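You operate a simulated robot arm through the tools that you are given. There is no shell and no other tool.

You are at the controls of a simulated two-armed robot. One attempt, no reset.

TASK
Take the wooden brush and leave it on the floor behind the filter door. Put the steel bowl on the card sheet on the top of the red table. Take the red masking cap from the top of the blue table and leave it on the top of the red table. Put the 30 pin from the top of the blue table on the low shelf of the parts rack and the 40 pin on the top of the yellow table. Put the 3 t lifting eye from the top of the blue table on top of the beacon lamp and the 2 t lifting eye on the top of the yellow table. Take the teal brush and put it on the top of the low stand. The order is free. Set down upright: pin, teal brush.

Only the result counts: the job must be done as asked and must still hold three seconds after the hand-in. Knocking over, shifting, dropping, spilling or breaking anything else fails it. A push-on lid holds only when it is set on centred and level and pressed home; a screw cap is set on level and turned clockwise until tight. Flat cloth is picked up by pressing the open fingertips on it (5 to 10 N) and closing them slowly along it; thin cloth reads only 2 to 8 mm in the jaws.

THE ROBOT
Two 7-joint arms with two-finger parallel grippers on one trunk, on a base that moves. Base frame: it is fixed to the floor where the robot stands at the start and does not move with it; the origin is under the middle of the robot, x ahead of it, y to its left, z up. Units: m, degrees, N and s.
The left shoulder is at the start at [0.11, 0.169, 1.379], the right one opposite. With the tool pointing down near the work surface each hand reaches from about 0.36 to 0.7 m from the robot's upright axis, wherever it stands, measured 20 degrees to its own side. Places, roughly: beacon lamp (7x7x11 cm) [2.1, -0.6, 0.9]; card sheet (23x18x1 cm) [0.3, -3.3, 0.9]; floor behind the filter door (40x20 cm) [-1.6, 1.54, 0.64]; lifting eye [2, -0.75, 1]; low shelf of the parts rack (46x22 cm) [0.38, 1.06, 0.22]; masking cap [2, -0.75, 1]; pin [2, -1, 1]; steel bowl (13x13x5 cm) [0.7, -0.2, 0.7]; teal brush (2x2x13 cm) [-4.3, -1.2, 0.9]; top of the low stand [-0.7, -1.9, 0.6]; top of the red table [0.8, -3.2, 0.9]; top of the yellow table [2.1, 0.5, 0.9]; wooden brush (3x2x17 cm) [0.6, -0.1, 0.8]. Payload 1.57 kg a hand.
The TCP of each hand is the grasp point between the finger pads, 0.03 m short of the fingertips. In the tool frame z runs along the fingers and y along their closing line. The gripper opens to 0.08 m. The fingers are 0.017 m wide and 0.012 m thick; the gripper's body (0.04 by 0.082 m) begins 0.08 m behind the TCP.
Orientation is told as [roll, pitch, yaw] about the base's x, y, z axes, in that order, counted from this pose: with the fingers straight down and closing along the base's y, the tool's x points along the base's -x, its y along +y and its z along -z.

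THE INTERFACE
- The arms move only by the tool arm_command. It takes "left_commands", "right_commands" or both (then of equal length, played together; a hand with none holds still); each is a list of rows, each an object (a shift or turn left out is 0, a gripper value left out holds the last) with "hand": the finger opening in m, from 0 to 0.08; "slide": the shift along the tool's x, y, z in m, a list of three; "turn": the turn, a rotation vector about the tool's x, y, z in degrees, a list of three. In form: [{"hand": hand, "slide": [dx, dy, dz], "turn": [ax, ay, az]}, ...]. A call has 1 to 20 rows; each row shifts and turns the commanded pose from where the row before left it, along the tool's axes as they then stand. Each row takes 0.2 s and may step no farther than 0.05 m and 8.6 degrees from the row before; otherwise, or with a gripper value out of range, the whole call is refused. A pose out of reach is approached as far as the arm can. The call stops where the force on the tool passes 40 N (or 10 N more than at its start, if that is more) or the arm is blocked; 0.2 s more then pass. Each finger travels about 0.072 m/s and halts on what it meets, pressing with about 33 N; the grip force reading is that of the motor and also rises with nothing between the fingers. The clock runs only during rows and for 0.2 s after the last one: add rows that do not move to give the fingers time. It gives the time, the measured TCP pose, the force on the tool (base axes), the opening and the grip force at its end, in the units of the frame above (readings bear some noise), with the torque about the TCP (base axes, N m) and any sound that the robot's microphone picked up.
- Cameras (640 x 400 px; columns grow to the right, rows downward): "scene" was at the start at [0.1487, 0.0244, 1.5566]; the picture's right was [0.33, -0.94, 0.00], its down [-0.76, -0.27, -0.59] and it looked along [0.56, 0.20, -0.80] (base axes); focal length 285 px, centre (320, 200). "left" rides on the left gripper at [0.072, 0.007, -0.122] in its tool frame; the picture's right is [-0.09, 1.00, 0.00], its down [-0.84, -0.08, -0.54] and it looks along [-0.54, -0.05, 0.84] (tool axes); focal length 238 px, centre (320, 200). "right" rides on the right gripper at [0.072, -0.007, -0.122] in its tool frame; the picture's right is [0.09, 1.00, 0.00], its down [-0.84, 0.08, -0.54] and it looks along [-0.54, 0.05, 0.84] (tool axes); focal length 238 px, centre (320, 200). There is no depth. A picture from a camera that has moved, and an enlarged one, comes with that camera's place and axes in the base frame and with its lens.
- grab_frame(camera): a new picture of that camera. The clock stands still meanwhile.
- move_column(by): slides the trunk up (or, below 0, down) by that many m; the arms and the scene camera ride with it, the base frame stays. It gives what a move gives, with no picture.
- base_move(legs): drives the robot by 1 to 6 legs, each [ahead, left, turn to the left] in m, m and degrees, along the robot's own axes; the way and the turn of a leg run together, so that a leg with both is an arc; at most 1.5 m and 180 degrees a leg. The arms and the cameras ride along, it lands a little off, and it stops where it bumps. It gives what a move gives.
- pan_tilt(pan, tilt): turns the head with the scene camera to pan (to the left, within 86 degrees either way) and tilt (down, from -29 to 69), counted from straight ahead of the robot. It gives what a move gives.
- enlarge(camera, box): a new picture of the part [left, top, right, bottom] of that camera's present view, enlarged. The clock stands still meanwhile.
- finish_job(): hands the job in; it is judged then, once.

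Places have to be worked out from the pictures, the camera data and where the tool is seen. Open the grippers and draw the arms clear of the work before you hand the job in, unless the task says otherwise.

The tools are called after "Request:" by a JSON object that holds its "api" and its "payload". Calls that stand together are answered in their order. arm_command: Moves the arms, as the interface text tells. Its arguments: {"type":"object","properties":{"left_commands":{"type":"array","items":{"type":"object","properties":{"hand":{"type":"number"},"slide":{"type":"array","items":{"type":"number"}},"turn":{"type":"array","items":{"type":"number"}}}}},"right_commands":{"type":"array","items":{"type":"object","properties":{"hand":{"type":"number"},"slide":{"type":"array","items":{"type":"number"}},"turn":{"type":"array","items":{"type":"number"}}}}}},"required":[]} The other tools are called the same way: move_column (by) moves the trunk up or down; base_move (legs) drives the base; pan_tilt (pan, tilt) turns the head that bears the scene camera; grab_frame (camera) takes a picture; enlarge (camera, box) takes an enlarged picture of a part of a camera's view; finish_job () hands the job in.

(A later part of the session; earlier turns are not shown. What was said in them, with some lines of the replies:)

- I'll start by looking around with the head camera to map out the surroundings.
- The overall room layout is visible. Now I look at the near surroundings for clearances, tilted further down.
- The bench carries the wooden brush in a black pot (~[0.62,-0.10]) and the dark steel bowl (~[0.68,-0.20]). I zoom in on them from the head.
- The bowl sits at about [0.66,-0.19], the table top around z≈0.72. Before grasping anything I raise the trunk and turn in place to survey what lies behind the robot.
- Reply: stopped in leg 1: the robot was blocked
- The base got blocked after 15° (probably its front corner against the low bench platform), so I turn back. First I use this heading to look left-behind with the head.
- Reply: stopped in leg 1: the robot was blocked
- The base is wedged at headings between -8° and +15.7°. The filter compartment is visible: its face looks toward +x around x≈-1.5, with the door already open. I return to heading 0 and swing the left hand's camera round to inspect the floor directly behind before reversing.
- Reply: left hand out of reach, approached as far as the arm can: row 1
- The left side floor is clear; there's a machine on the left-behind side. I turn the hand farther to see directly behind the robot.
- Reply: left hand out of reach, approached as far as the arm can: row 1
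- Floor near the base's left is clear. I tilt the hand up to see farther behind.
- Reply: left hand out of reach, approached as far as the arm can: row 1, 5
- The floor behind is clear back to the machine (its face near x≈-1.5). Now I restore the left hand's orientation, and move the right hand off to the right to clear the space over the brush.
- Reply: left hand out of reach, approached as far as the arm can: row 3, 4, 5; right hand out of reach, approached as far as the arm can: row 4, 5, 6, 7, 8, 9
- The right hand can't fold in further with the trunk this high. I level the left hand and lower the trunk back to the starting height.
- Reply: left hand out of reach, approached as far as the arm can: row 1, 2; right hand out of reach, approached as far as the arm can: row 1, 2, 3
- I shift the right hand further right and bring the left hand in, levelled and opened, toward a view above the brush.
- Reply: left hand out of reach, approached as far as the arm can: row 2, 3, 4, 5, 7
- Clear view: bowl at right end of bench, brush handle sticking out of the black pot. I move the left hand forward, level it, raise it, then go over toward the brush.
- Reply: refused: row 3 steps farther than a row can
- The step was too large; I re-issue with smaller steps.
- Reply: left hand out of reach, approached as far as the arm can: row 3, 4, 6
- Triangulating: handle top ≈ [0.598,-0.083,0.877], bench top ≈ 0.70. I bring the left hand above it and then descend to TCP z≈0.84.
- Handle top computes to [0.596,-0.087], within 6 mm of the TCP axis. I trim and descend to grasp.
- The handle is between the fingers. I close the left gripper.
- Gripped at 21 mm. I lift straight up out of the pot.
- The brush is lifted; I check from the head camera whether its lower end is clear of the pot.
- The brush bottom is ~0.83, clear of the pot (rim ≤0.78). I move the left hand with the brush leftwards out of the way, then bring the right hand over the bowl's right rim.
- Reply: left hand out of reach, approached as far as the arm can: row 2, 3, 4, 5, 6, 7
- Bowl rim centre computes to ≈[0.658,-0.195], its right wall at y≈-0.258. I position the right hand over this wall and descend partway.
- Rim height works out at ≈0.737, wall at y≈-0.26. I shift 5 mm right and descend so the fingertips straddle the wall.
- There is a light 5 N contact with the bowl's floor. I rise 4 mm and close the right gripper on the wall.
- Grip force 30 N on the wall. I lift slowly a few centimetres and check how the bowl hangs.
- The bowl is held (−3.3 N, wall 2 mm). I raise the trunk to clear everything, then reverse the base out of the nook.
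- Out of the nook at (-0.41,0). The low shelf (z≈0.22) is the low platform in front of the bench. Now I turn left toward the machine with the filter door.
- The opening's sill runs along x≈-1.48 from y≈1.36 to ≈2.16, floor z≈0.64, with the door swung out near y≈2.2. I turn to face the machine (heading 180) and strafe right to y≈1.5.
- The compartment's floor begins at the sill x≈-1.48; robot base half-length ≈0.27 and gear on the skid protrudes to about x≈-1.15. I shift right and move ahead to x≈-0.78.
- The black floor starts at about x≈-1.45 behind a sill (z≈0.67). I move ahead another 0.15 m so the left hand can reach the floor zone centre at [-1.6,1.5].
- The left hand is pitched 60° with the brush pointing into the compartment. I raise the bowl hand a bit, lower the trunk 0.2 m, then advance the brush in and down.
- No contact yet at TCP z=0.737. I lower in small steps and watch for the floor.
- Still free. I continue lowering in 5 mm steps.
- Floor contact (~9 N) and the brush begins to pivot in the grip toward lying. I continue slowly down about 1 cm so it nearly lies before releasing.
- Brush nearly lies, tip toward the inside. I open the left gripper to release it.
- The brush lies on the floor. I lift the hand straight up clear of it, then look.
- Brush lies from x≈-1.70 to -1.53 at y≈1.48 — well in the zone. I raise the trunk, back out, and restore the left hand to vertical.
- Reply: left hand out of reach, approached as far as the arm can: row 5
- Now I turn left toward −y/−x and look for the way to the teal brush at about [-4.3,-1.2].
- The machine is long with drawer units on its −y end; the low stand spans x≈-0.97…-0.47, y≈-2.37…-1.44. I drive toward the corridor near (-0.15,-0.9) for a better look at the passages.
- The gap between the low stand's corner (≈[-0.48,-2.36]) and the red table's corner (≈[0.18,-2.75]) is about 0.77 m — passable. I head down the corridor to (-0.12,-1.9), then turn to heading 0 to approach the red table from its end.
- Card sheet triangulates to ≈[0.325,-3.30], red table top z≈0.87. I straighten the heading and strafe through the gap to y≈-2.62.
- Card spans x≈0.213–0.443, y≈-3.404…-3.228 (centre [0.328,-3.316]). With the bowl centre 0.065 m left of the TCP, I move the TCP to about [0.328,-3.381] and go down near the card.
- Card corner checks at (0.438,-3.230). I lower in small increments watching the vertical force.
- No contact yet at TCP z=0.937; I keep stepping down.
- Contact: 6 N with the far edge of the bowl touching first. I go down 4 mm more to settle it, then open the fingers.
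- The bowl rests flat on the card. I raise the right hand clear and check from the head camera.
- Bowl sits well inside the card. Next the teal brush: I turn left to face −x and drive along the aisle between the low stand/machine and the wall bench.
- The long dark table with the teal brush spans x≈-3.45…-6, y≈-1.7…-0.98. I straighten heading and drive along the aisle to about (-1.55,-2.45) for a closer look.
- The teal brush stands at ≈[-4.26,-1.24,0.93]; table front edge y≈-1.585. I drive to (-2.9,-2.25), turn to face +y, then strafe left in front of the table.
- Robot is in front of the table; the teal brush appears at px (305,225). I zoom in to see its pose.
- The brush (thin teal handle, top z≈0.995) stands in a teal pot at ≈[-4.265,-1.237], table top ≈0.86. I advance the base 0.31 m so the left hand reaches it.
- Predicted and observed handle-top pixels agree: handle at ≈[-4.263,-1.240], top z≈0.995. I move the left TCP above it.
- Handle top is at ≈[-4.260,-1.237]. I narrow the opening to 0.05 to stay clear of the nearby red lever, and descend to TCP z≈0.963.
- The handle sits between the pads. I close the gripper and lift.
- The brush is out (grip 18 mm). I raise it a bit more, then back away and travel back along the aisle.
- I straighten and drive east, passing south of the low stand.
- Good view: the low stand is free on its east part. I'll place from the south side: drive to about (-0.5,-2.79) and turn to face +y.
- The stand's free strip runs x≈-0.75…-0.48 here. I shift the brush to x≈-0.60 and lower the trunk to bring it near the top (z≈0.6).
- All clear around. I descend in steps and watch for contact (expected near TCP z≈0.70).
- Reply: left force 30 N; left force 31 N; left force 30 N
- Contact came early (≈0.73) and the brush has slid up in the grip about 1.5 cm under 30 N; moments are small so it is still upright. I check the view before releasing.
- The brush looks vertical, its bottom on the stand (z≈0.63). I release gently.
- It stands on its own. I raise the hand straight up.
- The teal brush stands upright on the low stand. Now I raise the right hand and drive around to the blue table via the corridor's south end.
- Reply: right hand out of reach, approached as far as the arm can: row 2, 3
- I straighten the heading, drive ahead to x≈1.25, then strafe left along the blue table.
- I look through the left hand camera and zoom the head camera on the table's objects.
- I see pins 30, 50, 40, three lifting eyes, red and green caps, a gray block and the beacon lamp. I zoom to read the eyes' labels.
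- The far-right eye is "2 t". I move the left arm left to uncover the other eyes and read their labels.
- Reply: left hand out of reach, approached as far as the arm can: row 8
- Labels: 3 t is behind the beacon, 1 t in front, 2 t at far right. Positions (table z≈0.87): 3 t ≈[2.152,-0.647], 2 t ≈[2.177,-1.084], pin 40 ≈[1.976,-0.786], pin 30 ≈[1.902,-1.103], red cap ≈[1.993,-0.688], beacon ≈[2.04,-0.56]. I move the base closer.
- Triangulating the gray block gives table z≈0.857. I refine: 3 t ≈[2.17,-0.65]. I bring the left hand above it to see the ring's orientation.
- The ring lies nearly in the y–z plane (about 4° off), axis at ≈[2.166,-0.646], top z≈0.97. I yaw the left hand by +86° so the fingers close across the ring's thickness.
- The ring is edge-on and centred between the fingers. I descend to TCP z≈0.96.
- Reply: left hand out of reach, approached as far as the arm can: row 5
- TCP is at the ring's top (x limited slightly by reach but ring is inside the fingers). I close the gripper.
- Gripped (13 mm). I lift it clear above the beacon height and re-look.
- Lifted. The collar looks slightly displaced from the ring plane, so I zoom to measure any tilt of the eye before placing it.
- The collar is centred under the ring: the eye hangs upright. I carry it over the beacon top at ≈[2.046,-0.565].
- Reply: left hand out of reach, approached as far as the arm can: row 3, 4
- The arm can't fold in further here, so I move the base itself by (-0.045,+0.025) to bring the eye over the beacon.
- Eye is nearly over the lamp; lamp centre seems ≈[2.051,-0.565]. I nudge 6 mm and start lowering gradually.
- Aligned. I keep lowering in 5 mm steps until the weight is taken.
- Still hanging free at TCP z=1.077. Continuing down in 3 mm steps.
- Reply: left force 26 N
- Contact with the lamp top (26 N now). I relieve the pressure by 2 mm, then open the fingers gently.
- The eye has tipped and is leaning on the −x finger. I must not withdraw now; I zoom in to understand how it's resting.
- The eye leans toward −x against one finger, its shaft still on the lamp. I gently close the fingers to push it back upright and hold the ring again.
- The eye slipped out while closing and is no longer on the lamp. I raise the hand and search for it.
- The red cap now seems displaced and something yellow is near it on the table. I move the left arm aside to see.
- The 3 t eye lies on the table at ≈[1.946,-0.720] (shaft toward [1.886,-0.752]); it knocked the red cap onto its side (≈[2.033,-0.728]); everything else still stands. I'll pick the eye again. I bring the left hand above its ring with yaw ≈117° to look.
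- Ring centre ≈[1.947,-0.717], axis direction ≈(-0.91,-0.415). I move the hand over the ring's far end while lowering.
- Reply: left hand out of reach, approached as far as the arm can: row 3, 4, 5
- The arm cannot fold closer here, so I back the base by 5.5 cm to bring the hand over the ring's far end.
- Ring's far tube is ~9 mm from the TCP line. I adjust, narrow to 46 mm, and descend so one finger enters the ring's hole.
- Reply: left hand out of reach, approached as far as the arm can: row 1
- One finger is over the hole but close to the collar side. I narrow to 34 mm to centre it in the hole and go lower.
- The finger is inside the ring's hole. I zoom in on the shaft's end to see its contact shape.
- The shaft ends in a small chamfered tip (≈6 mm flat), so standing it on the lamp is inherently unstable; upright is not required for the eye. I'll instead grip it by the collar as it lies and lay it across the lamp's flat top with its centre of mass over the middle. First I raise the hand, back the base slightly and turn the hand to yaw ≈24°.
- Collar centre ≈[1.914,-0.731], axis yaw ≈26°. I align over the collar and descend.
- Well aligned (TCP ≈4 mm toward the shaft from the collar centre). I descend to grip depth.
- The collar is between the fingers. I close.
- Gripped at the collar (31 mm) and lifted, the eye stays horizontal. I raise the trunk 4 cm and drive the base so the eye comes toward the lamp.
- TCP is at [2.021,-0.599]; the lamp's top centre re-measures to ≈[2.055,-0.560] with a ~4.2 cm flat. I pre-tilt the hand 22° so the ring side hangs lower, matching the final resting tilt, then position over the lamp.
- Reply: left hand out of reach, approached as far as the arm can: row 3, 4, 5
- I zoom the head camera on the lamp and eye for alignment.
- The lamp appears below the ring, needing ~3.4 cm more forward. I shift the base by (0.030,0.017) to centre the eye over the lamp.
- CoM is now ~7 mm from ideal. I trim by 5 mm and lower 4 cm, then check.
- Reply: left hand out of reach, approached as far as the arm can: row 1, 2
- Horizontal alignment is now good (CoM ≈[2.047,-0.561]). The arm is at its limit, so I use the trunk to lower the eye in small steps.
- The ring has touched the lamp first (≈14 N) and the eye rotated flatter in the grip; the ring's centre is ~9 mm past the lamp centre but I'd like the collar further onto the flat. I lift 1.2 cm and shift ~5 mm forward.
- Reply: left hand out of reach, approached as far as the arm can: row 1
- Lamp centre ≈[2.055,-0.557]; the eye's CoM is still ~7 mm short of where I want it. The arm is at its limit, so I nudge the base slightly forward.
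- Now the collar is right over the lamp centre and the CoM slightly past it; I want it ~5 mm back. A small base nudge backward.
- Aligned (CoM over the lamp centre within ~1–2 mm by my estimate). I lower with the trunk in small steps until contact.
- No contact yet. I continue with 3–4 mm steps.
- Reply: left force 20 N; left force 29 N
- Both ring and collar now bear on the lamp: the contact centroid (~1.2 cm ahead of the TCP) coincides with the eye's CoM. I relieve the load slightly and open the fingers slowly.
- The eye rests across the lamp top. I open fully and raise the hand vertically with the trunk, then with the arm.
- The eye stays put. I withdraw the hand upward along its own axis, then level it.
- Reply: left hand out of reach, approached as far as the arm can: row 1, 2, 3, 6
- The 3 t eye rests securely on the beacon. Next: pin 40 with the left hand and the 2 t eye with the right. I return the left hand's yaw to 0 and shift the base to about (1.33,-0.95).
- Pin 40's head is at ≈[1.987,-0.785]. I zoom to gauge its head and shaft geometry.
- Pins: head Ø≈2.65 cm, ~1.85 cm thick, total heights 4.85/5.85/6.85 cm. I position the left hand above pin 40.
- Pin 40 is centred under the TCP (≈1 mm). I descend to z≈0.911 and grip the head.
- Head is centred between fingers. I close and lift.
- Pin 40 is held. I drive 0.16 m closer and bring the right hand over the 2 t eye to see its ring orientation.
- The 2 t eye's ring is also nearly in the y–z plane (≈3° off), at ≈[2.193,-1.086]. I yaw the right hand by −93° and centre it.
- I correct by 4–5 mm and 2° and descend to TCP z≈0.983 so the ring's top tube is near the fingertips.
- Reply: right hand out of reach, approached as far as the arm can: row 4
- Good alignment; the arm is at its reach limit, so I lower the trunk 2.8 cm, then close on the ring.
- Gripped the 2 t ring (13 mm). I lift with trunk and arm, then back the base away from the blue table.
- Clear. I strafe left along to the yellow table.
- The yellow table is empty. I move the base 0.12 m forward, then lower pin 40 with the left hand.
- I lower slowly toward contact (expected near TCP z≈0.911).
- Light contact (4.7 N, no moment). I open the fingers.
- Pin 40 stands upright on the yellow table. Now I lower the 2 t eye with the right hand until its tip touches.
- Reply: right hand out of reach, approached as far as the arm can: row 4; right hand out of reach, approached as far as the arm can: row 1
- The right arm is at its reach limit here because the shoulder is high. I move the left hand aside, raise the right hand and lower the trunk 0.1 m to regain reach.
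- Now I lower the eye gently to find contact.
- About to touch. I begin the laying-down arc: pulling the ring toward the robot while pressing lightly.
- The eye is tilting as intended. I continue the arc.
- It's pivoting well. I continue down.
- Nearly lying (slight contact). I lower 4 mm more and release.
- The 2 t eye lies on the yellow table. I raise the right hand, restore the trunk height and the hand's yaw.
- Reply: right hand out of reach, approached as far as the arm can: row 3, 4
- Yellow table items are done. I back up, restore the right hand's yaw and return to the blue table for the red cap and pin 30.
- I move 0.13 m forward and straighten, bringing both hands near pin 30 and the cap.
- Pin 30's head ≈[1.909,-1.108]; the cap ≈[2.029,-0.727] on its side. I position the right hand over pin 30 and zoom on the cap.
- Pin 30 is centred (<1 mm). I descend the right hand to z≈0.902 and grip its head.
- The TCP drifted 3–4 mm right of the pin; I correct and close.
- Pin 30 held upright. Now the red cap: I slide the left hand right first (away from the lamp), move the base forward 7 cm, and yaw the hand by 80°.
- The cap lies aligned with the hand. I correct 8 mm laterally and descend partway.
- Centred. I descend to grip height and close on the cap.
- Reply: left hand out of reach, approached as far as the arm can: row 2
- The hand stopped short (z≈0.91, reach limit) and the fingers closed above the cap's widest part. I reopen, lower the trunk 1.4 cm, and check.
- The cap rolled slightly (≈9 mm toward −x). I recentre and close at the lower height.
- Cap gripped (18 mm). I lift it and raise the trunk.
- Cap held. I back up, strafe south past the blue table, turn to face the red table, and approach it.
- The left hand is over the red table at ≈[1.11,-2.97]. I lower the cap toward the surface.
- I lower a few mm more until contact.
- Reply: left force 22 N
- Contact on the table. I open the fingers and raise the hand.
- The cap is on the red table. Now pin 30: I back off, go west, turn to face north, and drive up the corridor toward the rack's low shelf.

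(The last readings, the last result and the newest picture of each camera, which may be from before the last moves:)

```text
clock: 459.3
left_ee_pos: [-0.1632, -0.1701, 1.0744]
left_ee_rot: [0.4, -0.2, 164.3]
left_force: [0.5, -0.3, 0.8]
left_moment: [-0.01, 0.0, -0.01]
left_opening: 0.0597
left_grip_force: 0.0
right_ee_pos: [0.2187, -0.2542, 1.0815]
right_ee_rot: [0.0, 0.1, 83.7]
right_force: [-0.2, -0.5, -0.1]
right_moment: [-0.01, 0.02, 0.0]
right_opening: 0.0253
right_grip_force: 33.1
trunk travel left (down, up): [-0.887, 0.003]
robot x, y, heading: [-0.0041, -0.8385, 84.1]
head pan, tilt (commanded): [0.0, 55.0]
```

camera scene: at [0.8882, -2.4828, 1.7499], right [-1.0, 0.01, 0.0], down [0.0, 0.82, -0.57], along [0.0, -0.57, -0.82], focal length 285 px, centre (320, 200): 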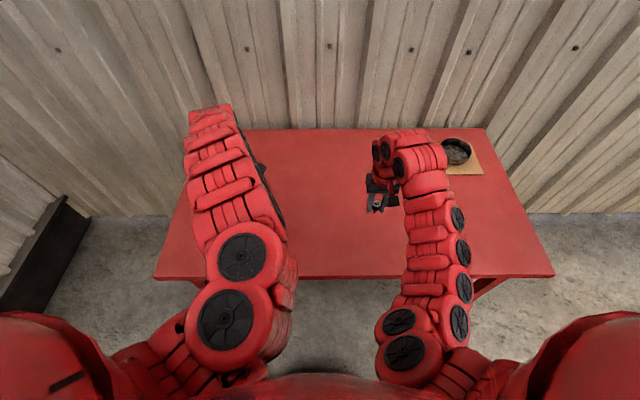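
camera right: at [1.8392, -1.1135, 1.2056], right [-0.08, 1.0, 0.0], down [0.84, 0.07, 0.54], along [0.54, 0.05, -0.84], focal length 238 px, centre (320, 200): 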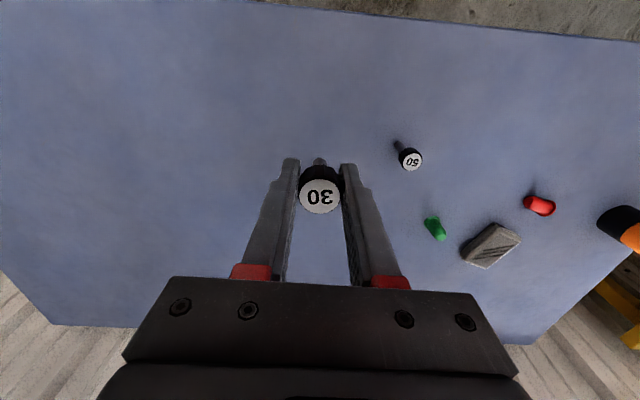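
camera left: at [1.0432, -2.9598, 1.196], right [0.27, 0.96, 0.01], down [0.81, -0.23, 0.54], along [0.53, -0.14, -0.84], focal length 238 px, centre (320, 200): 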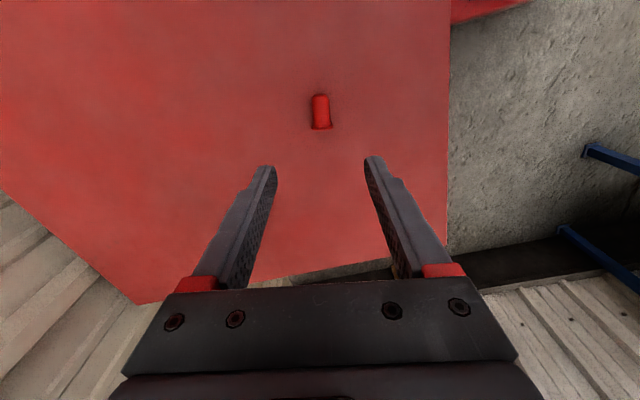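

I shift left a bit to keep clear of the nook and continue north to y≈0.45.

Request:
{"api": "base_move", "payload": {"legs": [[0.05, 0.2, 0], [1.22, 0.02, 0]]}}

Request:
{"api": "pan_tilt", "payload": {"pan": -20, "tilt": 50}}

Request:
{"api": "grab_frame", "payload": {"camera": "scene"}}

Request:
{"api": "grab_frame", "payload": {"camera": "right"}}

```text
clock: 466.8
left_ee_pos: [-0.3033, 1.1224, 1.0742]
left_ee_rot: [0.4, -0.3, 166.9]
left_force: [-0.5, 0.0, 0.4]
left_moment: [-0.01, 0.02, 0.02]
left_opening: 0.0598
left_grip_force: 0.0
right_ee_pos: [0.0802, 1.0573, 1.0827]
right_ee_rot: [0.1, 0.2, 86.3]
right_force: [0.0, -0.5, -0.7]
right_moment: [-0.01, 0.03, 0.0]
right_opening: 0.0256
right_grip_force: 32.6
trunk travel left (down, up): [-0.887, 0.003]
robot x, y, heading: [-0.1121, 0.463, 86.8]
head pan, tilt (commanded): [0.0, 55.0]
```

```text
clock: 467.6
left_ee_pos: [-0.303, 1.1232, 1.0732]
left_ee_rot: [0.4, -0.2, 166.8]
left_force: [-0.7, -0.1, -0.4]
left_moment: [-0.02, 0.01, 0.01]
left_opening: 0.0599
left_grip_force: 0.1
right_ee_pos: [0.081, 1.0582, 1.0822]
right_ee_rot: [0.1, 0.1, 86.3]
right_force: [-0.8, -0.6, -1.1]
right_moment: [-0.07, 0.0, 0.01]
right_opening: 0.0255
right_grip_force: 33.3
trunk travel left (down, up): [-0.887, 0.003]
robot x, y, heading: [-0.115, 0.4658, 86.5]
head pan, tilt (commanded): [-20.0, 50.0]
```

```text
taken
camera scene: at [-0.0782, 0.6172, 1.7553], right [0.92, -0.39, 0.0], down [-0.3, -0.7, -0.64], along [0.25, 0.59, -0.77], focal length 285 px, centre (320, 200)
```

scene: 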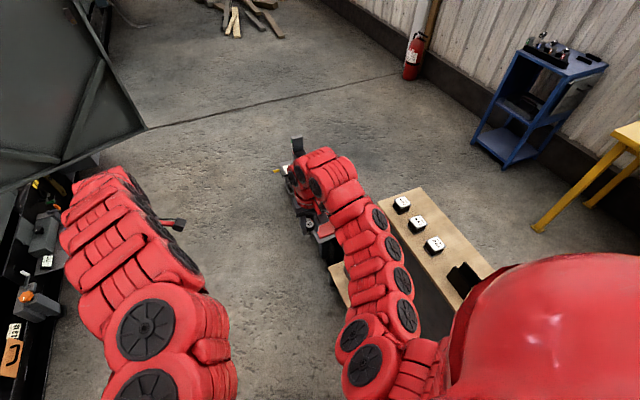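

```text
taken
camera right: at [0.0829, 0.9846, 1.2044], right [-1.0, -0.03, 0.0], down [-0.02, 0.84, 0.54], along [-0.02, 0.54, -0.84], focal length 238 px, centre (320, 200)
```

right: 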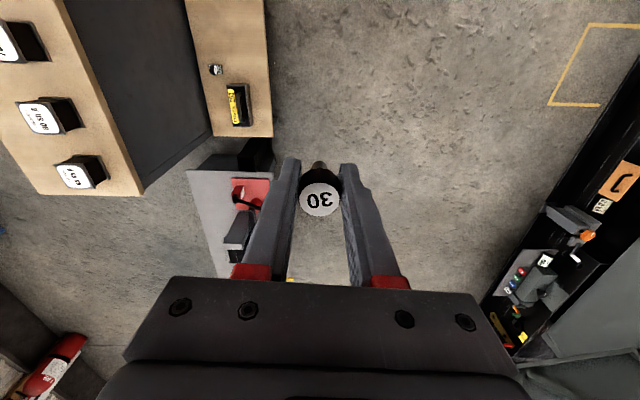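

The platform's free part is around [0.36,0.94] (between the black holder ending y≈0.80 and the items at y>1.05). I turn the base 20° right so the right hand points there, then look.

Request:
{"api": "base_move", "payload": {"legs": [[0, 0, -20]]}}

Request:
{"api": "grab_frame", "payload": {"camera": "right"}}

Request:
{"api": "pan_tilt", "payload": {"pan": -10, "tilt": 60}}

Request:
{"api": "grab_frame", "payload": {"camera": "scene"}}

```text
clock: 469.1
left_ee_pos: [-0.0675, 1.151, 1.075]
left_ee_rot: [0.5, -0.2, 146.9]
left_force: [0.8, 0.1, 0.4]
left_moment: [-0.03, 0.0, 0.0]
left_opening: 0.0602
left_grip_force: 0.1
right_ee_pos: [0.2701, 0.9564, 1.082]
right_ee_rot: [-0.1, 0.1, 66.4]
right_force: [0.8, 0.4, -0.6]
right_moment: [0.01, 0.0, -0.01]
right_opening: 0.0255
right_grip_force: 33.3
trunk travel left (down, up): [-0.887, 0.003]
robot x, y, heading: [-0.1109, 0.4662, 66.6]
head pan, tilt (commanded): [-20.0, 50.0]
```

```text
taken
camera right: at [0.2483, 0.8864, 1.2045], right [-0.95, 0.32, 0.0], down [0.27, 0.8, 0.54], along [0.17, 0.51, -0.84], focal length 238 px, centre (320, 200)
```

right: 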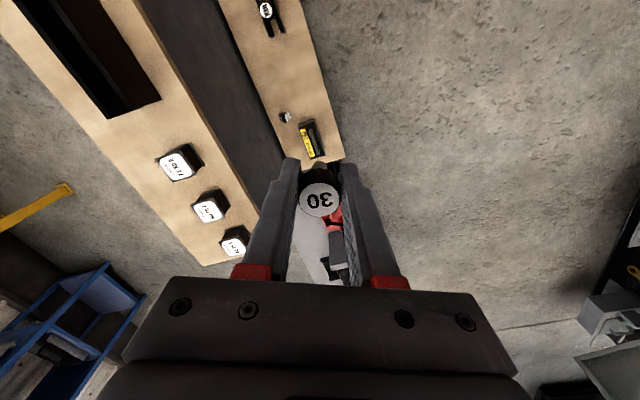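

```text
clock: 469.8
left_ee_pos: [-0.0664, 1.1498, 1.0742]
left_ee_rot: [0.4, -0.2, 146.9]
left_force: [0.5, 0.4, -0.3]
left_moment: [-0.01, 0.0, 0.01]
left_opening: 0.0601
left_grip_force: 0.1
right_ee_pos: [0.2707, 0.956, 1.0822]
right_ee_rot: [0.1, 0.1, 66.3]
right_force: [0.2, 0.6, -1.0]
right_moment: [0.02, -0.03, -0.02]
right_opening: 0.0251
right_grip_force: 33.0
trunk travel left (down, up): [-0.887, 0.003]
robot x, y, heading: [-0.1116, 0.4629, 66.4]
head pan, tilt (commanded): [-10.0, 60.0]
```

```text
taken
camera scene: at [-0.0443, 0.5953, 1.7428], right [0.84, -0.55, 0.0], down [-0.48, -0.72, -0.5], along [0.27, 0.42, -0.87], focal length 285 px, centre (320, 200)
```

scene: 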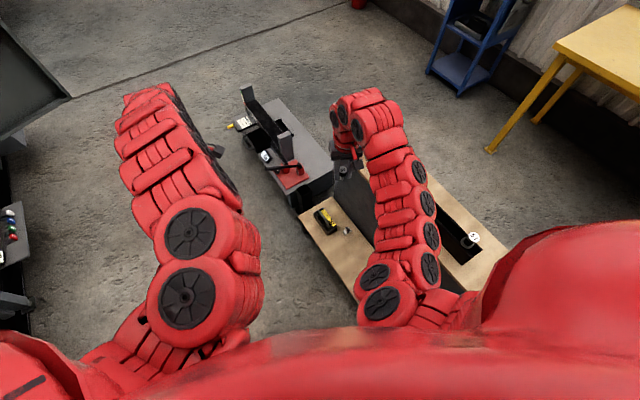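

Target spot [0.37,0.93] is clear. I move the right hand there (still high), then lower the trunk in stages.

Request:
{"api": "arm_command", "payload": {"right_commands": [{"slide": [-0.005, -0.034, 0]}, {"slide": [-0.005, -0.034, 0]}, {"slide": [-0.006, -0.033, 0]}, {}]}}

Request:
{"api": "move_column", "payload": {"by": -0.4}}

Request:
{"api": "grab_frame", "payload": {"camera": "right"}}

Request:
{"api": "grab_frame", "payload": {"camera": "scene"}}

```text
clock: 470.8
left_ee_pos: [-0.0673, 1.1498, 1.0729]
left_ee_rot: [0.4, -0.2, 147.0]
left_force: [0.3, -0.3, 0.4]
left_moment: [0.02, -0.04, -0.03]
left_opening: 0.0599
left_grip_force: 0.2
right_ee_pos: [0.3724, 0.929, 1.0794]
right_ee_rot: [0.1, 0.1, 66.3]
right_force: [0.3, 0.3, 0.0]
right_moment: [0.05, 0.02, 0.03]
right_opening: 0.0254
right_grip_force: 32.8
trunk travel left (down, up): [-0.887, 0.003]
robot x, y, heading: [-0.1155, 0.4659, 66.6]
head pan, tilt (commanded): [-10.0, 60.0]
```

```text
clock: 474.6
left_ee_pos: [-0.0672, 1.1494, 0.6748]
left_ee_rot: [0.4, -0.1, 146.9]
left_force: [0.2, 0.0, 0.2]
left_moment: [0.02, 0.03, 0.02]
left_opening: 0.0599
left_grip_force: 0.1
right_ee_pos: [0.3712, 0.9282, 0.6796]
right_ee_rot: [0.0, 0.1, 66.3]
right_force: [-0.1, 0.7, 0.8]
right_moment: [0.03, 0.0, 0.0]
right_opening: 0.0251
right_grip_force: 33.0
trunk travel left (down, up): [-0.487, 0.403]
robot x, y, heading: [-0.114, 0.4682, 66.4]
head pan, tilt (commanded): [-10.0, 60.0]
```

```text
taken
camera right: at [0.3498, 0.86, 0.8022], right [-0.95, 0.32, 0.0], down [0.27, 0.8, 0.54], along [0.17, 0.51, -0.84], focal length 238 px, centre (320, 200)
```

right: 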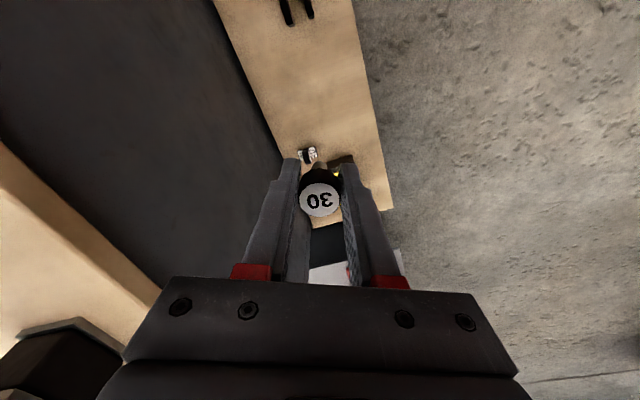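

```text
taken
camera scene: at [-0.0449, 0.5953, 1.3428], right [0.84, -0.55, 0.0], down [-0.48, -0.72, -0.5], along [0.27, 0.42, -0.87], focal length 285 px, centre (320, 200)
```

scene: 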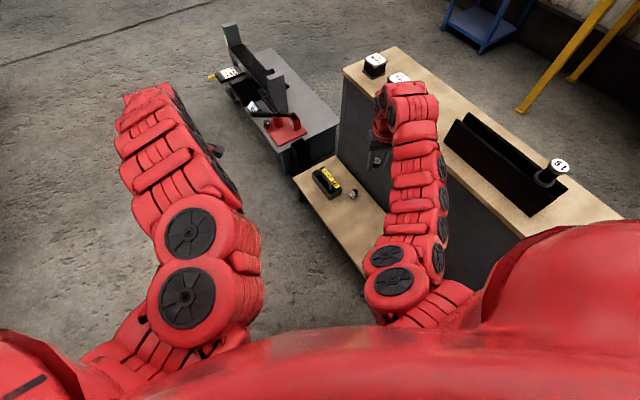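

Everything is clear. I lower the trunk another 0.36 m.

Request:
{"api": "move_column", "payload": {"by": -0.36}}

Request:
{"api": "grab_frame", "payload": {"camera": "right"}}

Request:
{"api": "grab_frame", "payload": {"camera": "scene"}}

```text
clock: 478.1
left_ee_pos: [-0.0671, 1.1497, 0.3133]
left_ee_rot: [0.3, -0.3, 146.9]
left_force: [-0.6, -0.1, 0.0]
left_moment: [-0.02, 0.01, -0.04]
left_opening: 0.0598
left_grip_force: 0.0
right_ee_pos: [0.3721, 0.9282, 0.3197]
right_ee_rot: [0.0, 0.1, 66.3]
right_force: [0.3, 0.8, -0.2]
right_moment: [-0.01, -0.01, -0.01]
right_opening: 0.0257
right_grip_force: 33.3
trunk travel left (down, up): [-0.127, 0.763]
robot x, y, heading: [-0.1106, 0.4701, 66.9]
head pan, tilt (commanded): [-10.0, 60.0]
```

```text
taken
camera right: at [0.3497, 0.86, 0.4422], right [-0.95, 0.32, 0.0], down [0.27, 0.8, 0.54], along [0.17, 0.51, -0.84], focal length 238 px, centre (320, 200)
```

right: 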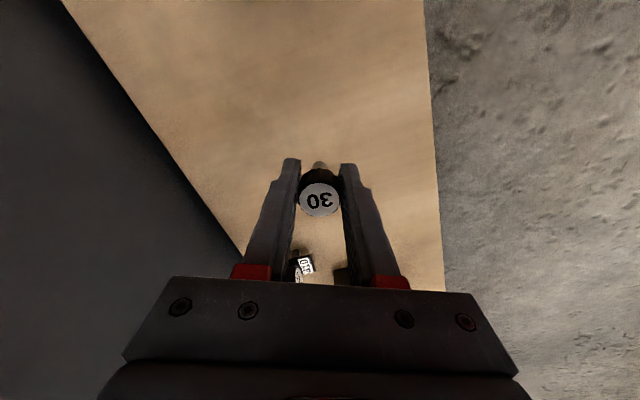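

```text
taken
camera scene: at [-0.0449, 0.5953, 0.9828], right [0.84, -0.55, 0.0], down [-0.48, -0.72, -0.5], along [0.27, 0.42, -0.87], focal length 285 px, centre (320, 200)
```

scene: 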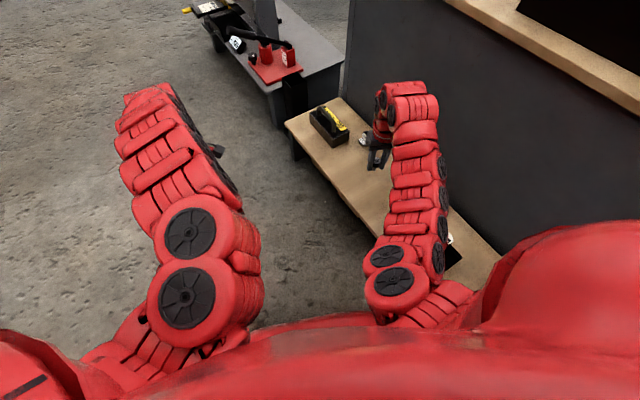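

The pin is above the shelf. I lower further in small steps.

Request:
{"api": "move_column", "payload": {"by": -0.03}}

Request:
{"api": "move_column", "payload": {"by": -0.012}}

Request:
{"api": "grab_frame", "payload": {"camera": "right"}}

```text
clock: 478.9
left_ee_pos: [-0.0669, 1.1493, 0.2847]
left_ee_rot: [0.4, -0.2, 146.9]
left_force: [0.0, 0.7, 0.0]
left_moment: [0.02, 0.02, 0.03]
left_opening: 0.0599
left_grip_force: 0.0
right_ee_pos: [0.3723, 0.929, 0.2911]
right_ee_rot: [0.0, 0.1, 66.3]
right_force: [-0.3, -0.3, -0.1]
right_moment: [0.01, 0.0, 0.0]
right_opening: 0.0255
right_grip_force: 33.2
trunk travel left (down, up): [-0.097, 0.793]
robot x, y, heading: [-0.1125, 0.4636, 66.8]
head pan, tilt (commanded): [-10.0, 60.0]
```

```text
clock: 479.5
left_ee_pos: [-0.0672, 1.1496, 0.2715]
left_ee_rot: [0.4, -0.3, 146.9]
left_force: [0.1, -0.5, -0.6]
left_moment: [-0.02, 0.0, -0.01]
left_opening: 0.0599
left_grip_force: 0.1
right_ee_pos: [0.3715, 0.9299, 0.2766]
right_ee_rot: [-0.1, 0.1, 66.3]
right_force: [-0.4, -0.3, -0.1]
right_moment: [0.01, 0.01, 0.02]
right_opening: 0.0255
right_grip_force: 32.8
trunk travel left (down, up): [-0.085, 0.805]
robot x, y, heading: [-0.1139, 0.4668, 66.8]
head pan, tilt (commanded): [-10.0, 60.0]
```

```text
taken
camera right: at [0.3497, 0.86, 0.4002], right [-0.95, 0.32, 0.0], down [0.27, 0.8, 0.54], along [0.17, 0.51, -0.84], focal length 238 px, centre (320, 200)
```

right: 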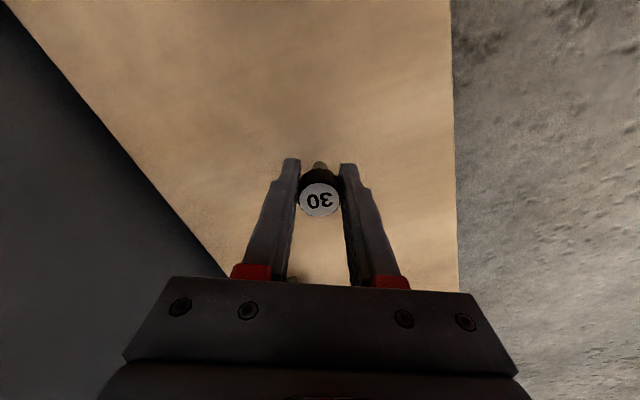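

Still free at TCP z=0.277. I continue with 4 mm steps.

Request:
{"api": "move_column", "payload": {"by": -0.005}}

Request:
{"api": "move_column", "payload": {"by": -0.004}}

Request:
{"api": "move_column", "payload": {"by": -0.003}}

```text
clock: 480.0
left_ee_pos: [-0.0663, 1.1489, 0.2672]
left_ee_rot: [0.5, -0.2, 146.9]
left_force: [-0.2, -0.3, 0.1]
left_moment: [-0.03, 0.0, -0.03]
left_opening: 0.0599
left_grip_force: 0.0
right_ee_pos: [0.3715, 0.9297, 0.2724]
right_ee_rot: [0.1, 0.1, 66.3]
right_force: [0.7, -1.7, -1.2]
right_moment: [-0.02, -0.02, 0.01]
right_opening: 0.0254
right_grip_force: 33.4
trunk travel left (down, up): [-0.08, 0.81]
robot x, y, heading: [-0.1141, 0.4666, 66.7]
head pan, tilt (commanded): [-10.0, 60.0]
```

```text
clock: 480.6
left_ee_pos: [-0.0667, 1.1495, 0.2636]
left_ee_rot: [0.3, -0.2, 146.9]
left_force: [0.3, -0.3, 0.2]
left_moment: [-0.01, -0.01, 0.01]
left_opening: 0.06
left_grip_force: 0.1
right_ee_pos: [0.3712, 0.9292, 0.2674]
right_ee_rot: [0.0, 0.1, 66.3]
right_force: [0.2, -0.6, -0.9]
right_moment: [0.0, -0.02, -0.04]
right_opening: 0.0253
right_grip_force: 33.2
trunk travel left (down, up): [-0.076, 0.814]
robot x, y, heading: [-0.1124, 0.4669, 66.8]
head pan, tilt (commanded): [-10.0, 60.0]
```

```text
clock: 481.1
left_ee_pos: [-0.067, 1.1498, 0.2605]
left_ee_rot: [0.4, -0.2, 146.9]
left_force: [-0.1, -0.2, -1.3]
left_moment: [-0.02, -0.01, 0.0]
left_opening: 0.0599
left_grip_force: 0.1
right_ee_pos: [0.3719, 0.929, 0.2665]
right_ee_rot: [0.0, 0.1, 66.4]
right_force: [-0.3, 0.3, -1.4]
right_moment: [-0.02, 0.0, -0.02]
right_opening: 0.0254
right_grip_force: 32.8
trunk travel left (down, up): [-0.073, 0.817]
robot x, y, heading: [-0.1129, 0.4716, 66.6]
head pan, tilt (commanded): [-10.0, 60.0]
```

Request:
{"api": "move_column", "payload": {"by": -0.003}}

Request:
{"api": "move_column", "payload": {"by": -0.003}}

```text
clock: 481.6
left_ee_pos: [-0.0672, 1.1489, 0.2577]
left_ee_rot: [0.4, -0.2, 146.9]
left_force: [-0.1, 0.0, -0.4]
left_moment: [0.01, 0.02, 0.05]
left_opening: 0.0602
left_grip_force: 0.1
right_ee_pos: [0.3725, 0.9295, 0.2625]
right_ee_rot: [0.0, 0.1, 66.3]
right_force: [0.3, 1.2, -0.1]
right_moment: [0.01, -0.02, 0.0]
right_opening: 0.0252
right_grip_force: 32.9
trunk travel left (down, up): [-0.07, 0.82]
robot x, y, heading: [-0.1145, 0.462, 66.7]
head pan, tilt (commanded): [-10.0, 60.0]
```

```text
clock: 482.1
left_ee_pos: [-0.0677, 1.1494, 0.2539]
left_ee_rot: [0.3, -0.1, 146.9]
left_force: [0.8, -0.8, -0.1]
left_moment: [0.0, -0.01, -0.01]
left_opening: 0.0598
left_grip_force: 0.0
right_ee_pos: [0.3719, 0.929, 0.2622]
right_ee_rot: [0.0, -0.1, 66.3]
right_force: [-2.1, -2.9, 16.4]
right_moment: [-0.08, 0.12, -0.01]
right_opening: 0.0256
right_grip_force: 33.6
trunk travel left (down, up): [-0.067, 0.823]
robot x, y, heading: [-0.1164, 0.4686, 66.6]
head pan, tilt (commanded): [-10.0, 60.0]
```

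Contact at shelf height ≈0.222. I relieve 2 mm of pressure and open the fingers slowly.

Request:
{"api": "move_column", "payload": {"by": 0.0015}}

Request:
{"api": "arm_command", "payload": {"right_commands": [{"hand": 0.03}, {"hand": 0.036}, {"hand": 0.045}, {"hand": 0.06}, {}]}}

Request:
{"api": "grab_frame", "payload": {"camera": "right"}}

```text
clock: 482.6
left_ee_pos: [-0.0687, 1.1507, 0.256]
left_ee_rot: [0.5, -0.2, 146.9]
left_force: [0.4, -0.4, 0.4]
left_moment: [-0.03, 0.0, 0.03]
left_opening: 0.0601
left_grip_force: 0.1
right_ee_pos: [0.3725, 0.9292, 0.2626]
right_ee_rot: [0.1, 0.0, 66.3]
right_force: [0.5, 1.0, 8.3]
right_moment: [0.08, -0.07, -0.06]
right_opening: 0.0253
right_grip_force: 33.0
trunk travel left (down, up): [-0.068, 0.822]
robot x, y, heading: [-0.1101, 0.4638, 66.5]
head pan, tilt (commanded): [-10.0, 60.0]
```

```text
clock: 483.8
left_ee_pos: [-0.0667, 1.1483, 0.256]
left_ee_rot: [0.4, -0.2, 147.0]
left_force: [-0.5, 0.1, 0.6]
left_moment: [0.01, 0.0, 0.0]
left_opening: 0.0599
left_grip_force: 0.1
right_ee_pos: [0.3724, 0.9283, 0.2609]
right_ee_rot: [0.0, 0.1, 66.3]
right_force: [0.3, 0.5, -0.3]
right_moment: [0.0, -0.02, -0.02]
right_opening: 0.0601
right_grip_force: 0.0
trunk travel left (down, up): [-0.068, 0.822]
robot x, y, heading: [-0.1137, 0.4663, 66.8]
head pan, tilt (commanded): [-10.0, 60.0]
```

```text
taken
camera right: at [0.3497, 0.86, 0.3837], right [-0.95, 0.32, 0.0], down [0.27, 0.8, 0.54], along [0.17, 0.51, -0.84], focal length 238 px, centre (320, 200)
```

right: 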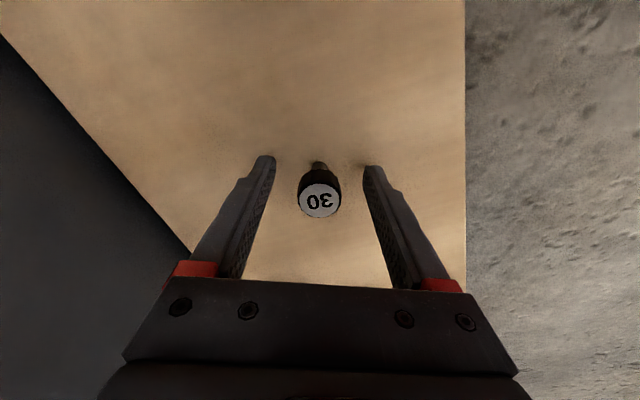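

Pin 30 stands upright on the low shelf. I raise the trunk to clear it and verify.

Request:
{"api": "move_column", "payload": {"by": 0.2}}

Request:
{"api": "grab_frame", "payload": {"camera": "right"}}

Request:
{"api": "move_column", "payload": {"by": 0.6}}

Request:
{"api": "grab_frame", "payload": {"camera": "right"}}

```text
clock: 486.0
left_ee_pos: [-0.0665, 1.1491, 0.4548]
left_ee_rot: [0.3, -0.2, 146.9]
left_force: [1.3, 0.4, -0.7]
left_moment: [-0.01, -0.02, -0.01]
left_opening: 0.0602
left_grip_force: 0.1
right_ee_pos: [0.3723, 0.929, 0.4605]
right_ee_rot: [0.0, 0.0, 66.3]
right_force: [-0.3, 0.1, 0.2]
right_moment: [0.0, 0.01, -0.04]
right_opening: 0.0599
right_grip_force: 0.0
trunk travel left (down, up): [-0.268, 0.622]
robot x, y, heading: [-0.1106, 0.4671, 66.8]
head pan, tilt (commanded): [-10.0, 60.0]
```

```text
taken
camera right: at [0.3498, 0.8601, 0.5835], right [-0.95, 0.32, 0.0], down [0.27, 0.8, 0.54], along [0.17, 0.51, -0.84], focal length 238 px, centre (320, 200)
```

right: 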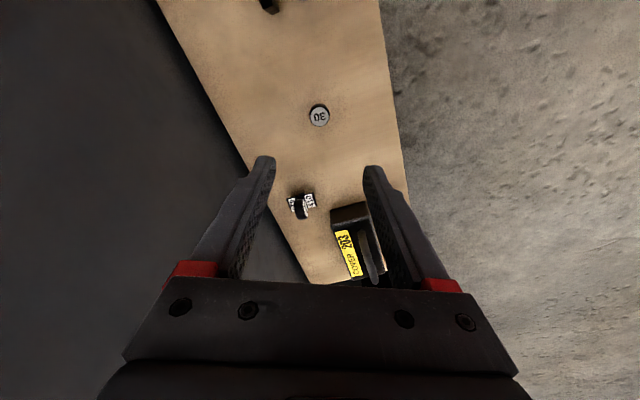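

```text
refused: 0.6 is not a number from -0.4 to 0.4
```

```text
taken
camera right: at [0.3498, 0.8601, 0.5835], right [-0.95, 0.32, 0.0], down [0.27, 0.8, 0.54], along [0.17, 0.51, -0.84], focal length 238 px, centre (320, 200)
```

right: 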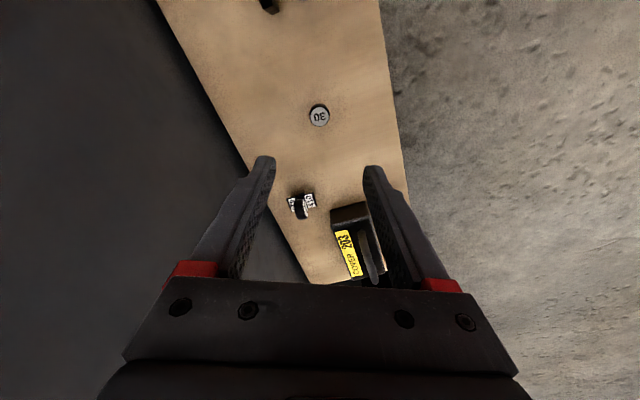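

Pin 30 stands on the shelf. I raise the trunk in two steps and back the base away, then verify the other placements from a distance.

Request:
{"api": "move_column", "payload": {"by": 0.4}}

Request:
{"api": "move_column", "payload": {"by": 0.2}}

Request:
{"api": "base_move", "payload": {"legs": [[-0.35, 0.15, 0]]}}

Request:
{"api": "pan_tilt", "payload": {"pan": -80, "tilt": 15}}

Request:
{"api": "grab_frame", "payload": {"camera": "scene"}}

```text
clock: 489.8
left_ee_pos: [-0.0674, 1.1497, 0.8553]
left_ee_rot: [0.4, -0.2, 146.8]
left_force: [-0.8, 1.0, 1.5]
left_moment: [-0.03, -0.03, 0.01]
left_opening: 0.0601
left_grip_force: 0.1
right_ee_pos: [0.372, 0.9289, 0.8609]
right_ee_rot: [0.0, 0.0, 66.3]
right_force: [0.1, -0.4, -1.1]
right_moment: [-0.02, 0.0, 0.01]
right_opening: 0.0602
right_grip_force: 0.2
trunk travel left (down, up): [-0.668, 0.222]
robot x, y, heading: [-0.1146, 0.4663, 66.8]
head pan, tilt (commanded): [-10.0, 60.0]
```

```text
clock: 492.0
left_ee_pos: [-0.0679, 1.1498, 1.0557]
left_ee_rot: [0.4, -0.1, 146.9]
left_force: [-0.2, -0.2, 0.3]
left_moment: [0.0, -0.04, -0.01]
left_opening: 0.06
left_grip_force: 0.0
right_ee_pos: [0.3727, 0.93, 1.0611]
right_ee_rot: [0.2, 0.1, 66.2]
right_force: [0.1, -0.1, -0.5]
right_moment: [0.0, 0.03, 0.03]
right_opening: 0.06
right_grip_force: 0.0
trunk travel left (down, up): [-0.868, 0.022]
robot x, y, heading: [-0.11, 0.4622, 66.7]
head pan, tilt (commanded): [-10.0, 60.0]
```

```text
clock: 494.4
left_ee_pos: [-0.3375, 0.893, 1.0557]
left_ee_rot: [0.4, -0.3, 147.0]
left_force: [-0.1, -0.8, -0.3]
left_moment: [-0.03, 0.02, 0.02]
left_opening: 0.0599
left_grip_force: 0.1
right_ee_pos: [0.1006, 0.6722, 1.0601]
right_ee_rot: [0.1, 0.3, 66.5]
right_force: [0.2, -0.4, 0.0]
right_moment: [-0.02, -0.01, 0.02]
right_opening: 0.0598
right_grip_force: 0.1
trunk travel left (down, up): [-0.868, 0.022]
robot x, y, heading: [-0.3813, 0.2098, 66.7]
head pan, tilt (commanded): [-10.0, 60.0]
```

```text
clock: 495.8
left_ee_pos: [-0.3385, 0.8919, 1.0552]
left_ee_rot: [0.4, -0.1, 147.0]
left_force: [0.6, 0.1, -0.5]
left_moment: [0.01, 0.01, 0.01]
left_opening: 0.0601
left_grip_force: 0.0
right_ee_pos: [0.1008, 0.6725, 1.0612]
right_ee_rot: [0.0, 0.1, 66.3]
right_force: [-0.4, -0.3, 0.1]
right_moment: [0.0, 0.02, 0.01]
right_opening: 0.0599
right_grip_force: 0.0
trunk travel left (down, up): [-0.868, 0.022]
robot x, y, heading: [-0.3827, 0.2102, 66.8]
head pan, tilt (commanded): [-80.0, 15.0]
```

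```text
taken
camera scene: at [-0.2615, 0.2615, 1.7905], right [-0.23, -0.97, 0.0], down [-0.25, 0.06, -0.97], along [0.94, -0.22, -0.26], focal length 285 px, centre (320, 200)
```

scene: 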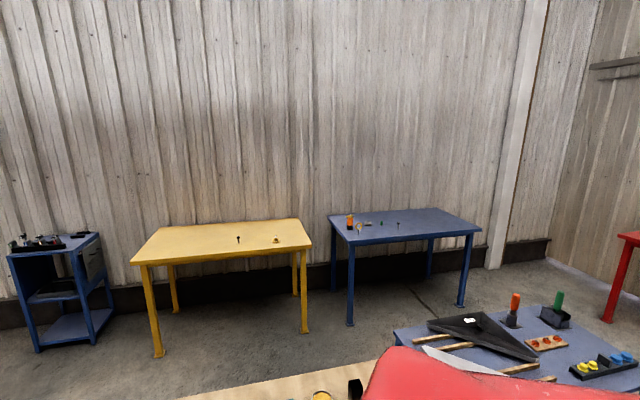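

Request:
{"api": "enlarge", "payload": {"camera": "scene", "box": [330, 195, 426, 255]}}

Request:
{"api": "enlarge", "payload": {"camera": "scene", "box": [215, 215, 311, 275]}}

Request:
{"api": "base_move", "payload": {"legs": [[0, 0, -70]]}}

Request:
{"api": "pan_tilt", "payload": {"pan": -75, "tilt": 25}}

Request:
{"api": "grab_frame", "payload": {"camera": "scene"}}

```text
6.67 times, centred on (378, 225) of scene
camera zoom: at [-0.2615, 0.2615, 1.7905], right [-0.23, -0.97, 0.0], down [-0.25, 0.06, -0.97], along [0.94, -0.22, -0.26], focal length 1903 px, centre (-67, 33)
```

zoom: 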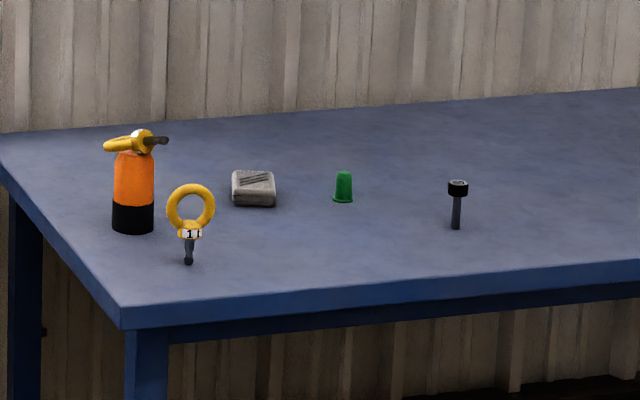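

```text
6.67 times, centred on (263, 245) of scene
camera zoom: at [-0.2615, 0.2615, 1.7905], right [-0.23, -0.97, 0.0], down [-0.25, 0.06, -0.97], along [0.94, -0.22, -0.26], focal length 1903 px, centre (700, -100)
```

zoom: 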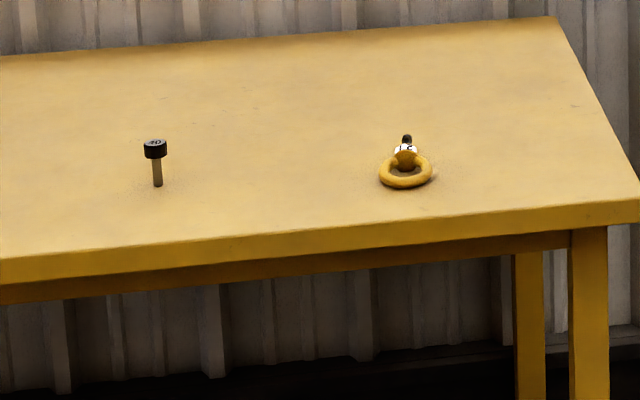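

```text
clock: 499.2
left_ee_pos: [0.276, 0.3976, 1.0556]
left_ee_rot: [0.5, -0.3, 76.6]
left_force: [0.2, 0.0, 0.4]
left_moment: [-0.02, -0.02, -0.01]
left_opening: 0.0599
left_grip_force: 0.0
right_ee_pos: [0.2171, -0.0908, 1.0609]
right_ee_rot: [0.0, 0.1, -4.0]
right_force: [0.0, -0.4, 0.0]
right_moment: [-0.01, -0.03, 0.0]
right_opening: 0.06
right_grip_force: 0.1
trunk travel left (down, up): [-0.868, 0.022]
robot x, y, heading: [-0.3853, 0.2093, -3.8]
head pan, tilt (commanded): [-80.0, 15.0]
```

```text
clock: 499.9
left_ee_pos: [0.2755, 0.397, 1.0553]
left_ee_rot: [0.4, -0.2, 76.6]
left_force: [-0.5, 0.3, -0.6]
left_moment: [0.03, -0.01, -0.01]
left_opening: 0.0597
left_grip_force: 0.0
right_ee_pos: [0.2164, -0.0896, 1.061]
right_ee_rot: [-0.1, 0.1, -4.0]
right_force: [0.9, -1.2, 0.0]
right_moment: [-0.01, -0.01, 0.01]
right_opening: 0.0601
right_grip_force: 0.0
trunk travel left (down, up): [-0.868, 0.022]
robot x, y, heading: [-0.3813, 0.2089, -3.8]
head pan, tilt (commanded): [-75.0, 25.0]
```

```text
taken
camera scene: at [-0.2857, 0.1134, 1.7744], right [-0.98, -0.2, 0.0], down [-0.08, 0.41, -0.91], along [0.18, -0.89, -0.42], focal length 285 px, centre (320, 200)
```

scene: 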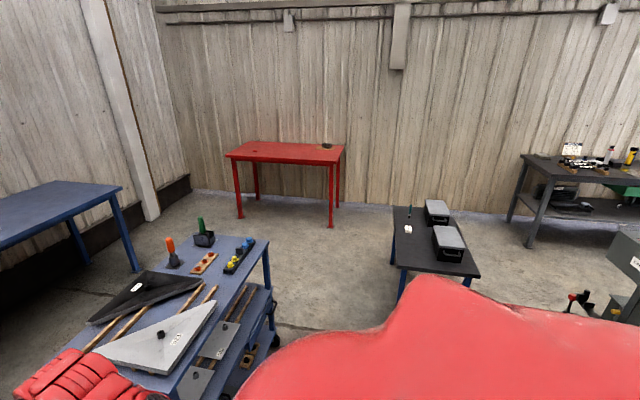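

The 3 t eye lies across the lamp, pin 40 and 2 t are on the yellow table. I zoom on the low stand and the red table.

Request:
{"api": "enlarge", "payload": {"camera": "scene", "box": [380, 195, 476, 255]}}

Request:
{"api": "enlarge", "payload": {"camera": "scene", "box": [224, 130, 352, 210]}}

```text
6.67 times, centred on (428, 225) of scene
camera zoom: at [-0.2857, 0.1134, 1.7744], right [-0.98, -0.2, 0.0], down [-0.08, 0.41, -0.91], along [0.18, -0.89, -0.42], focal length 1903 px, centre (-400, 33)
```

zoom: 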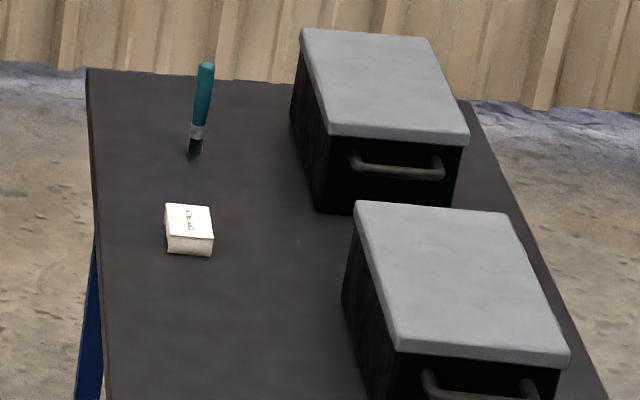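

```text
5.00 times, centred on (288, 170) of scene
camera zoom: at [-0.2857, 0.1134, 1.7744], right [-0.98, -0.2, 0.0], down [-0.08, 0.41, -0.91], along [0.18, -0.89, -0.42], focal length 1427 px, centre (480, 350)
```

zoom: 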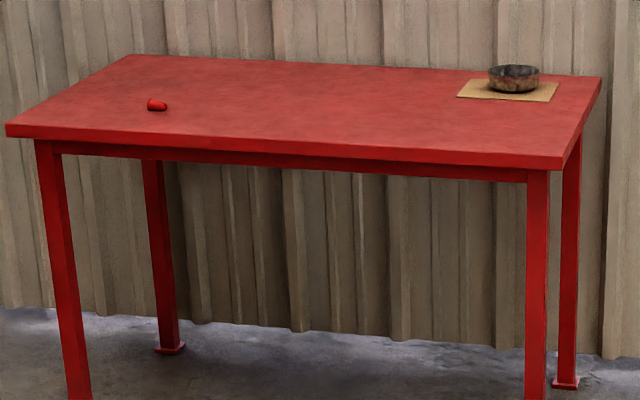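

All placements look right (teal brush upright, bowl on card, cap on the red table). I open both grippers fully and back the robot away from the work before handing in.

Request:
{"api": "arm_command", "payload": {"left_commands": [{"hand": 0.08}, {"hand": 0.08}], "right_commands": [{"hand": 0.08}, {"hand": 0.08}]}}

Request:
{"api": "base_move", "payload": {"legs": [[-0.15, 0, 0], [0, 0, 100]]}}

Request:
{"api": "pan_tilt", "payload": {"pan": 45, "tilt": 30}}

Request:
{"api": "grab_frame", "payload": {"camera": "scene"}}

```text
clock: 500.6
left_ee_pos: [0.2754, 0.3968, 1.0553]
left_ee_rot: [0.4, -0.2, 76.6]
left_force: [-0.1, -0.6, 0.4]
left_moment: [0.01, 0.0, 0.02]
left_opening: 0.0801
left_grip_force: 0.0
right_ee_pos: [0.216, -0.091, 1.061]
right_ee_rot: [0.0, 0.0, -4.0]
right_force: [-0.4, 0.0, 0.5]
right_moment: [-0.01, 0.01, -0.02]
right_opening: 0.0801
right_grip_force: 0.1
trunk travel left (down, up): [-0.868, 0.022]
robot x, y, heading: [-0.3876, 0.2117, -3.7]
head pan, tilt (commanded): [-75.0, 25.0]
```

```text
clock: 506.3
left_ee_pos: [-0.872, 0.8152, 1.0551]
left_ee_rot: [0.4, -0.3, -179.9]
left_force: [-0.3, -0.2, 0.1]
left_moment: [0.0, 0.0, -0.02]
left_opening: 0.08
left_grip_force: 0.1
right_ee_pos: [-0.3837, 0.8722, 1.0619]
right_ee_rot: [0.0, 0.1, 99.6]
right_force: [-0.5, 0.0, 0.2]
right_moment: [0.0, -0.01, -0.01]
right_opening: 0.0798
right_grip_force: 0.0
trunk travel left (down, up): [-0.868, 0.022]
robot x, y, heading: [-0.5374, 0.2186, 99.8]
head pan, tilt (commanded): [-75.0, 25.0]
```

```text
clock: 508.3
left_ee_pos: [-0.8718, 0.8149, 1.0555]
left_ee_rot: [0.4, -0.1, -179.9]
left_force: [-0.6, 0.3, 0.3]
left_moment: [-0.02, -0.03, -0.04]
left_opening: 0.0798
left_grip_force: 0.1
right_ee_pos: [-0.3845, 0.871, 1.0607]
right_ee_rot: [0.0, 0.0, 99.5]
right_force: [-0.3, 0.3, -0.5]
right_moment: [-0.01, -0.02, 0.01]
right_opening: 0.08
right_grip_force: 0.0
trunk travel left (down, up): [-0.868, 0.022]
robot x, y, heading: [-0.5384, 0.2196, 99.8]
head pan, tilt (commanded): [45.0, 30.0]
```

```text
taken
camera scene: at [-0.6239, 0.3497, 1.7663], right [0.58, 0.82, 0.0], down [0.41, -0.29, -0.87], along [-0.71, 0.5, -0.5], focal length 285 px, centre (320, 200)
```

scene: 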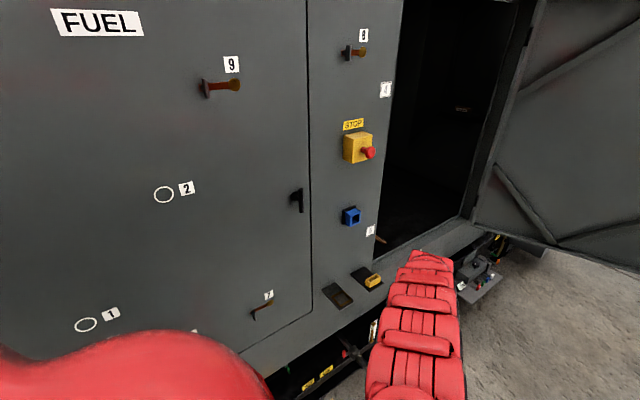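

The wooden brush's handle is visible on the compartment floor behind the open door. Everything is placed, the grippers are open and the arms are clear, so I hand the job in.

Request:
{"api": "finish_job", "payload": {}}

```text
The job is handed in.
```

The job is handed in. All eight items are where you asked. I checked each one by camera after setting it down, with one slip along the way.

| Item | Where it is now |
|---|---|
| Wooden brush | Lying on the floor behind the filter door |
| Steel bowl | Flat on the card sheet on the red table |
| Red masking cap | Lying on its side on the red table |
| 30 pin | Upright on the low shelf of the parts rack |
| 40 pin | Upright on the yellow table |
| 3 t lifting eye | Lying across the flat top of the beacon lamp |
| 2 t lifting eye | Lying on the yellow table |
| Teal brush | Upright on the low stand |

- **The slip:** the 3 t eye would not stand on the lamp. It tipped off onto the blue table and knocked the red cap over. Nothing else on the blue table appeared to move. I picked the eye up again and laid it across the lamp top, because its shaft ends in a tip only about 6 mm wide.
- **Base bumps:** the base was blocked twice when I tried to turn in the starting nook. I saw nothing displaced afterwards, but I did not check that spot up close.

Both grippers are open and the arms are clear of the work.
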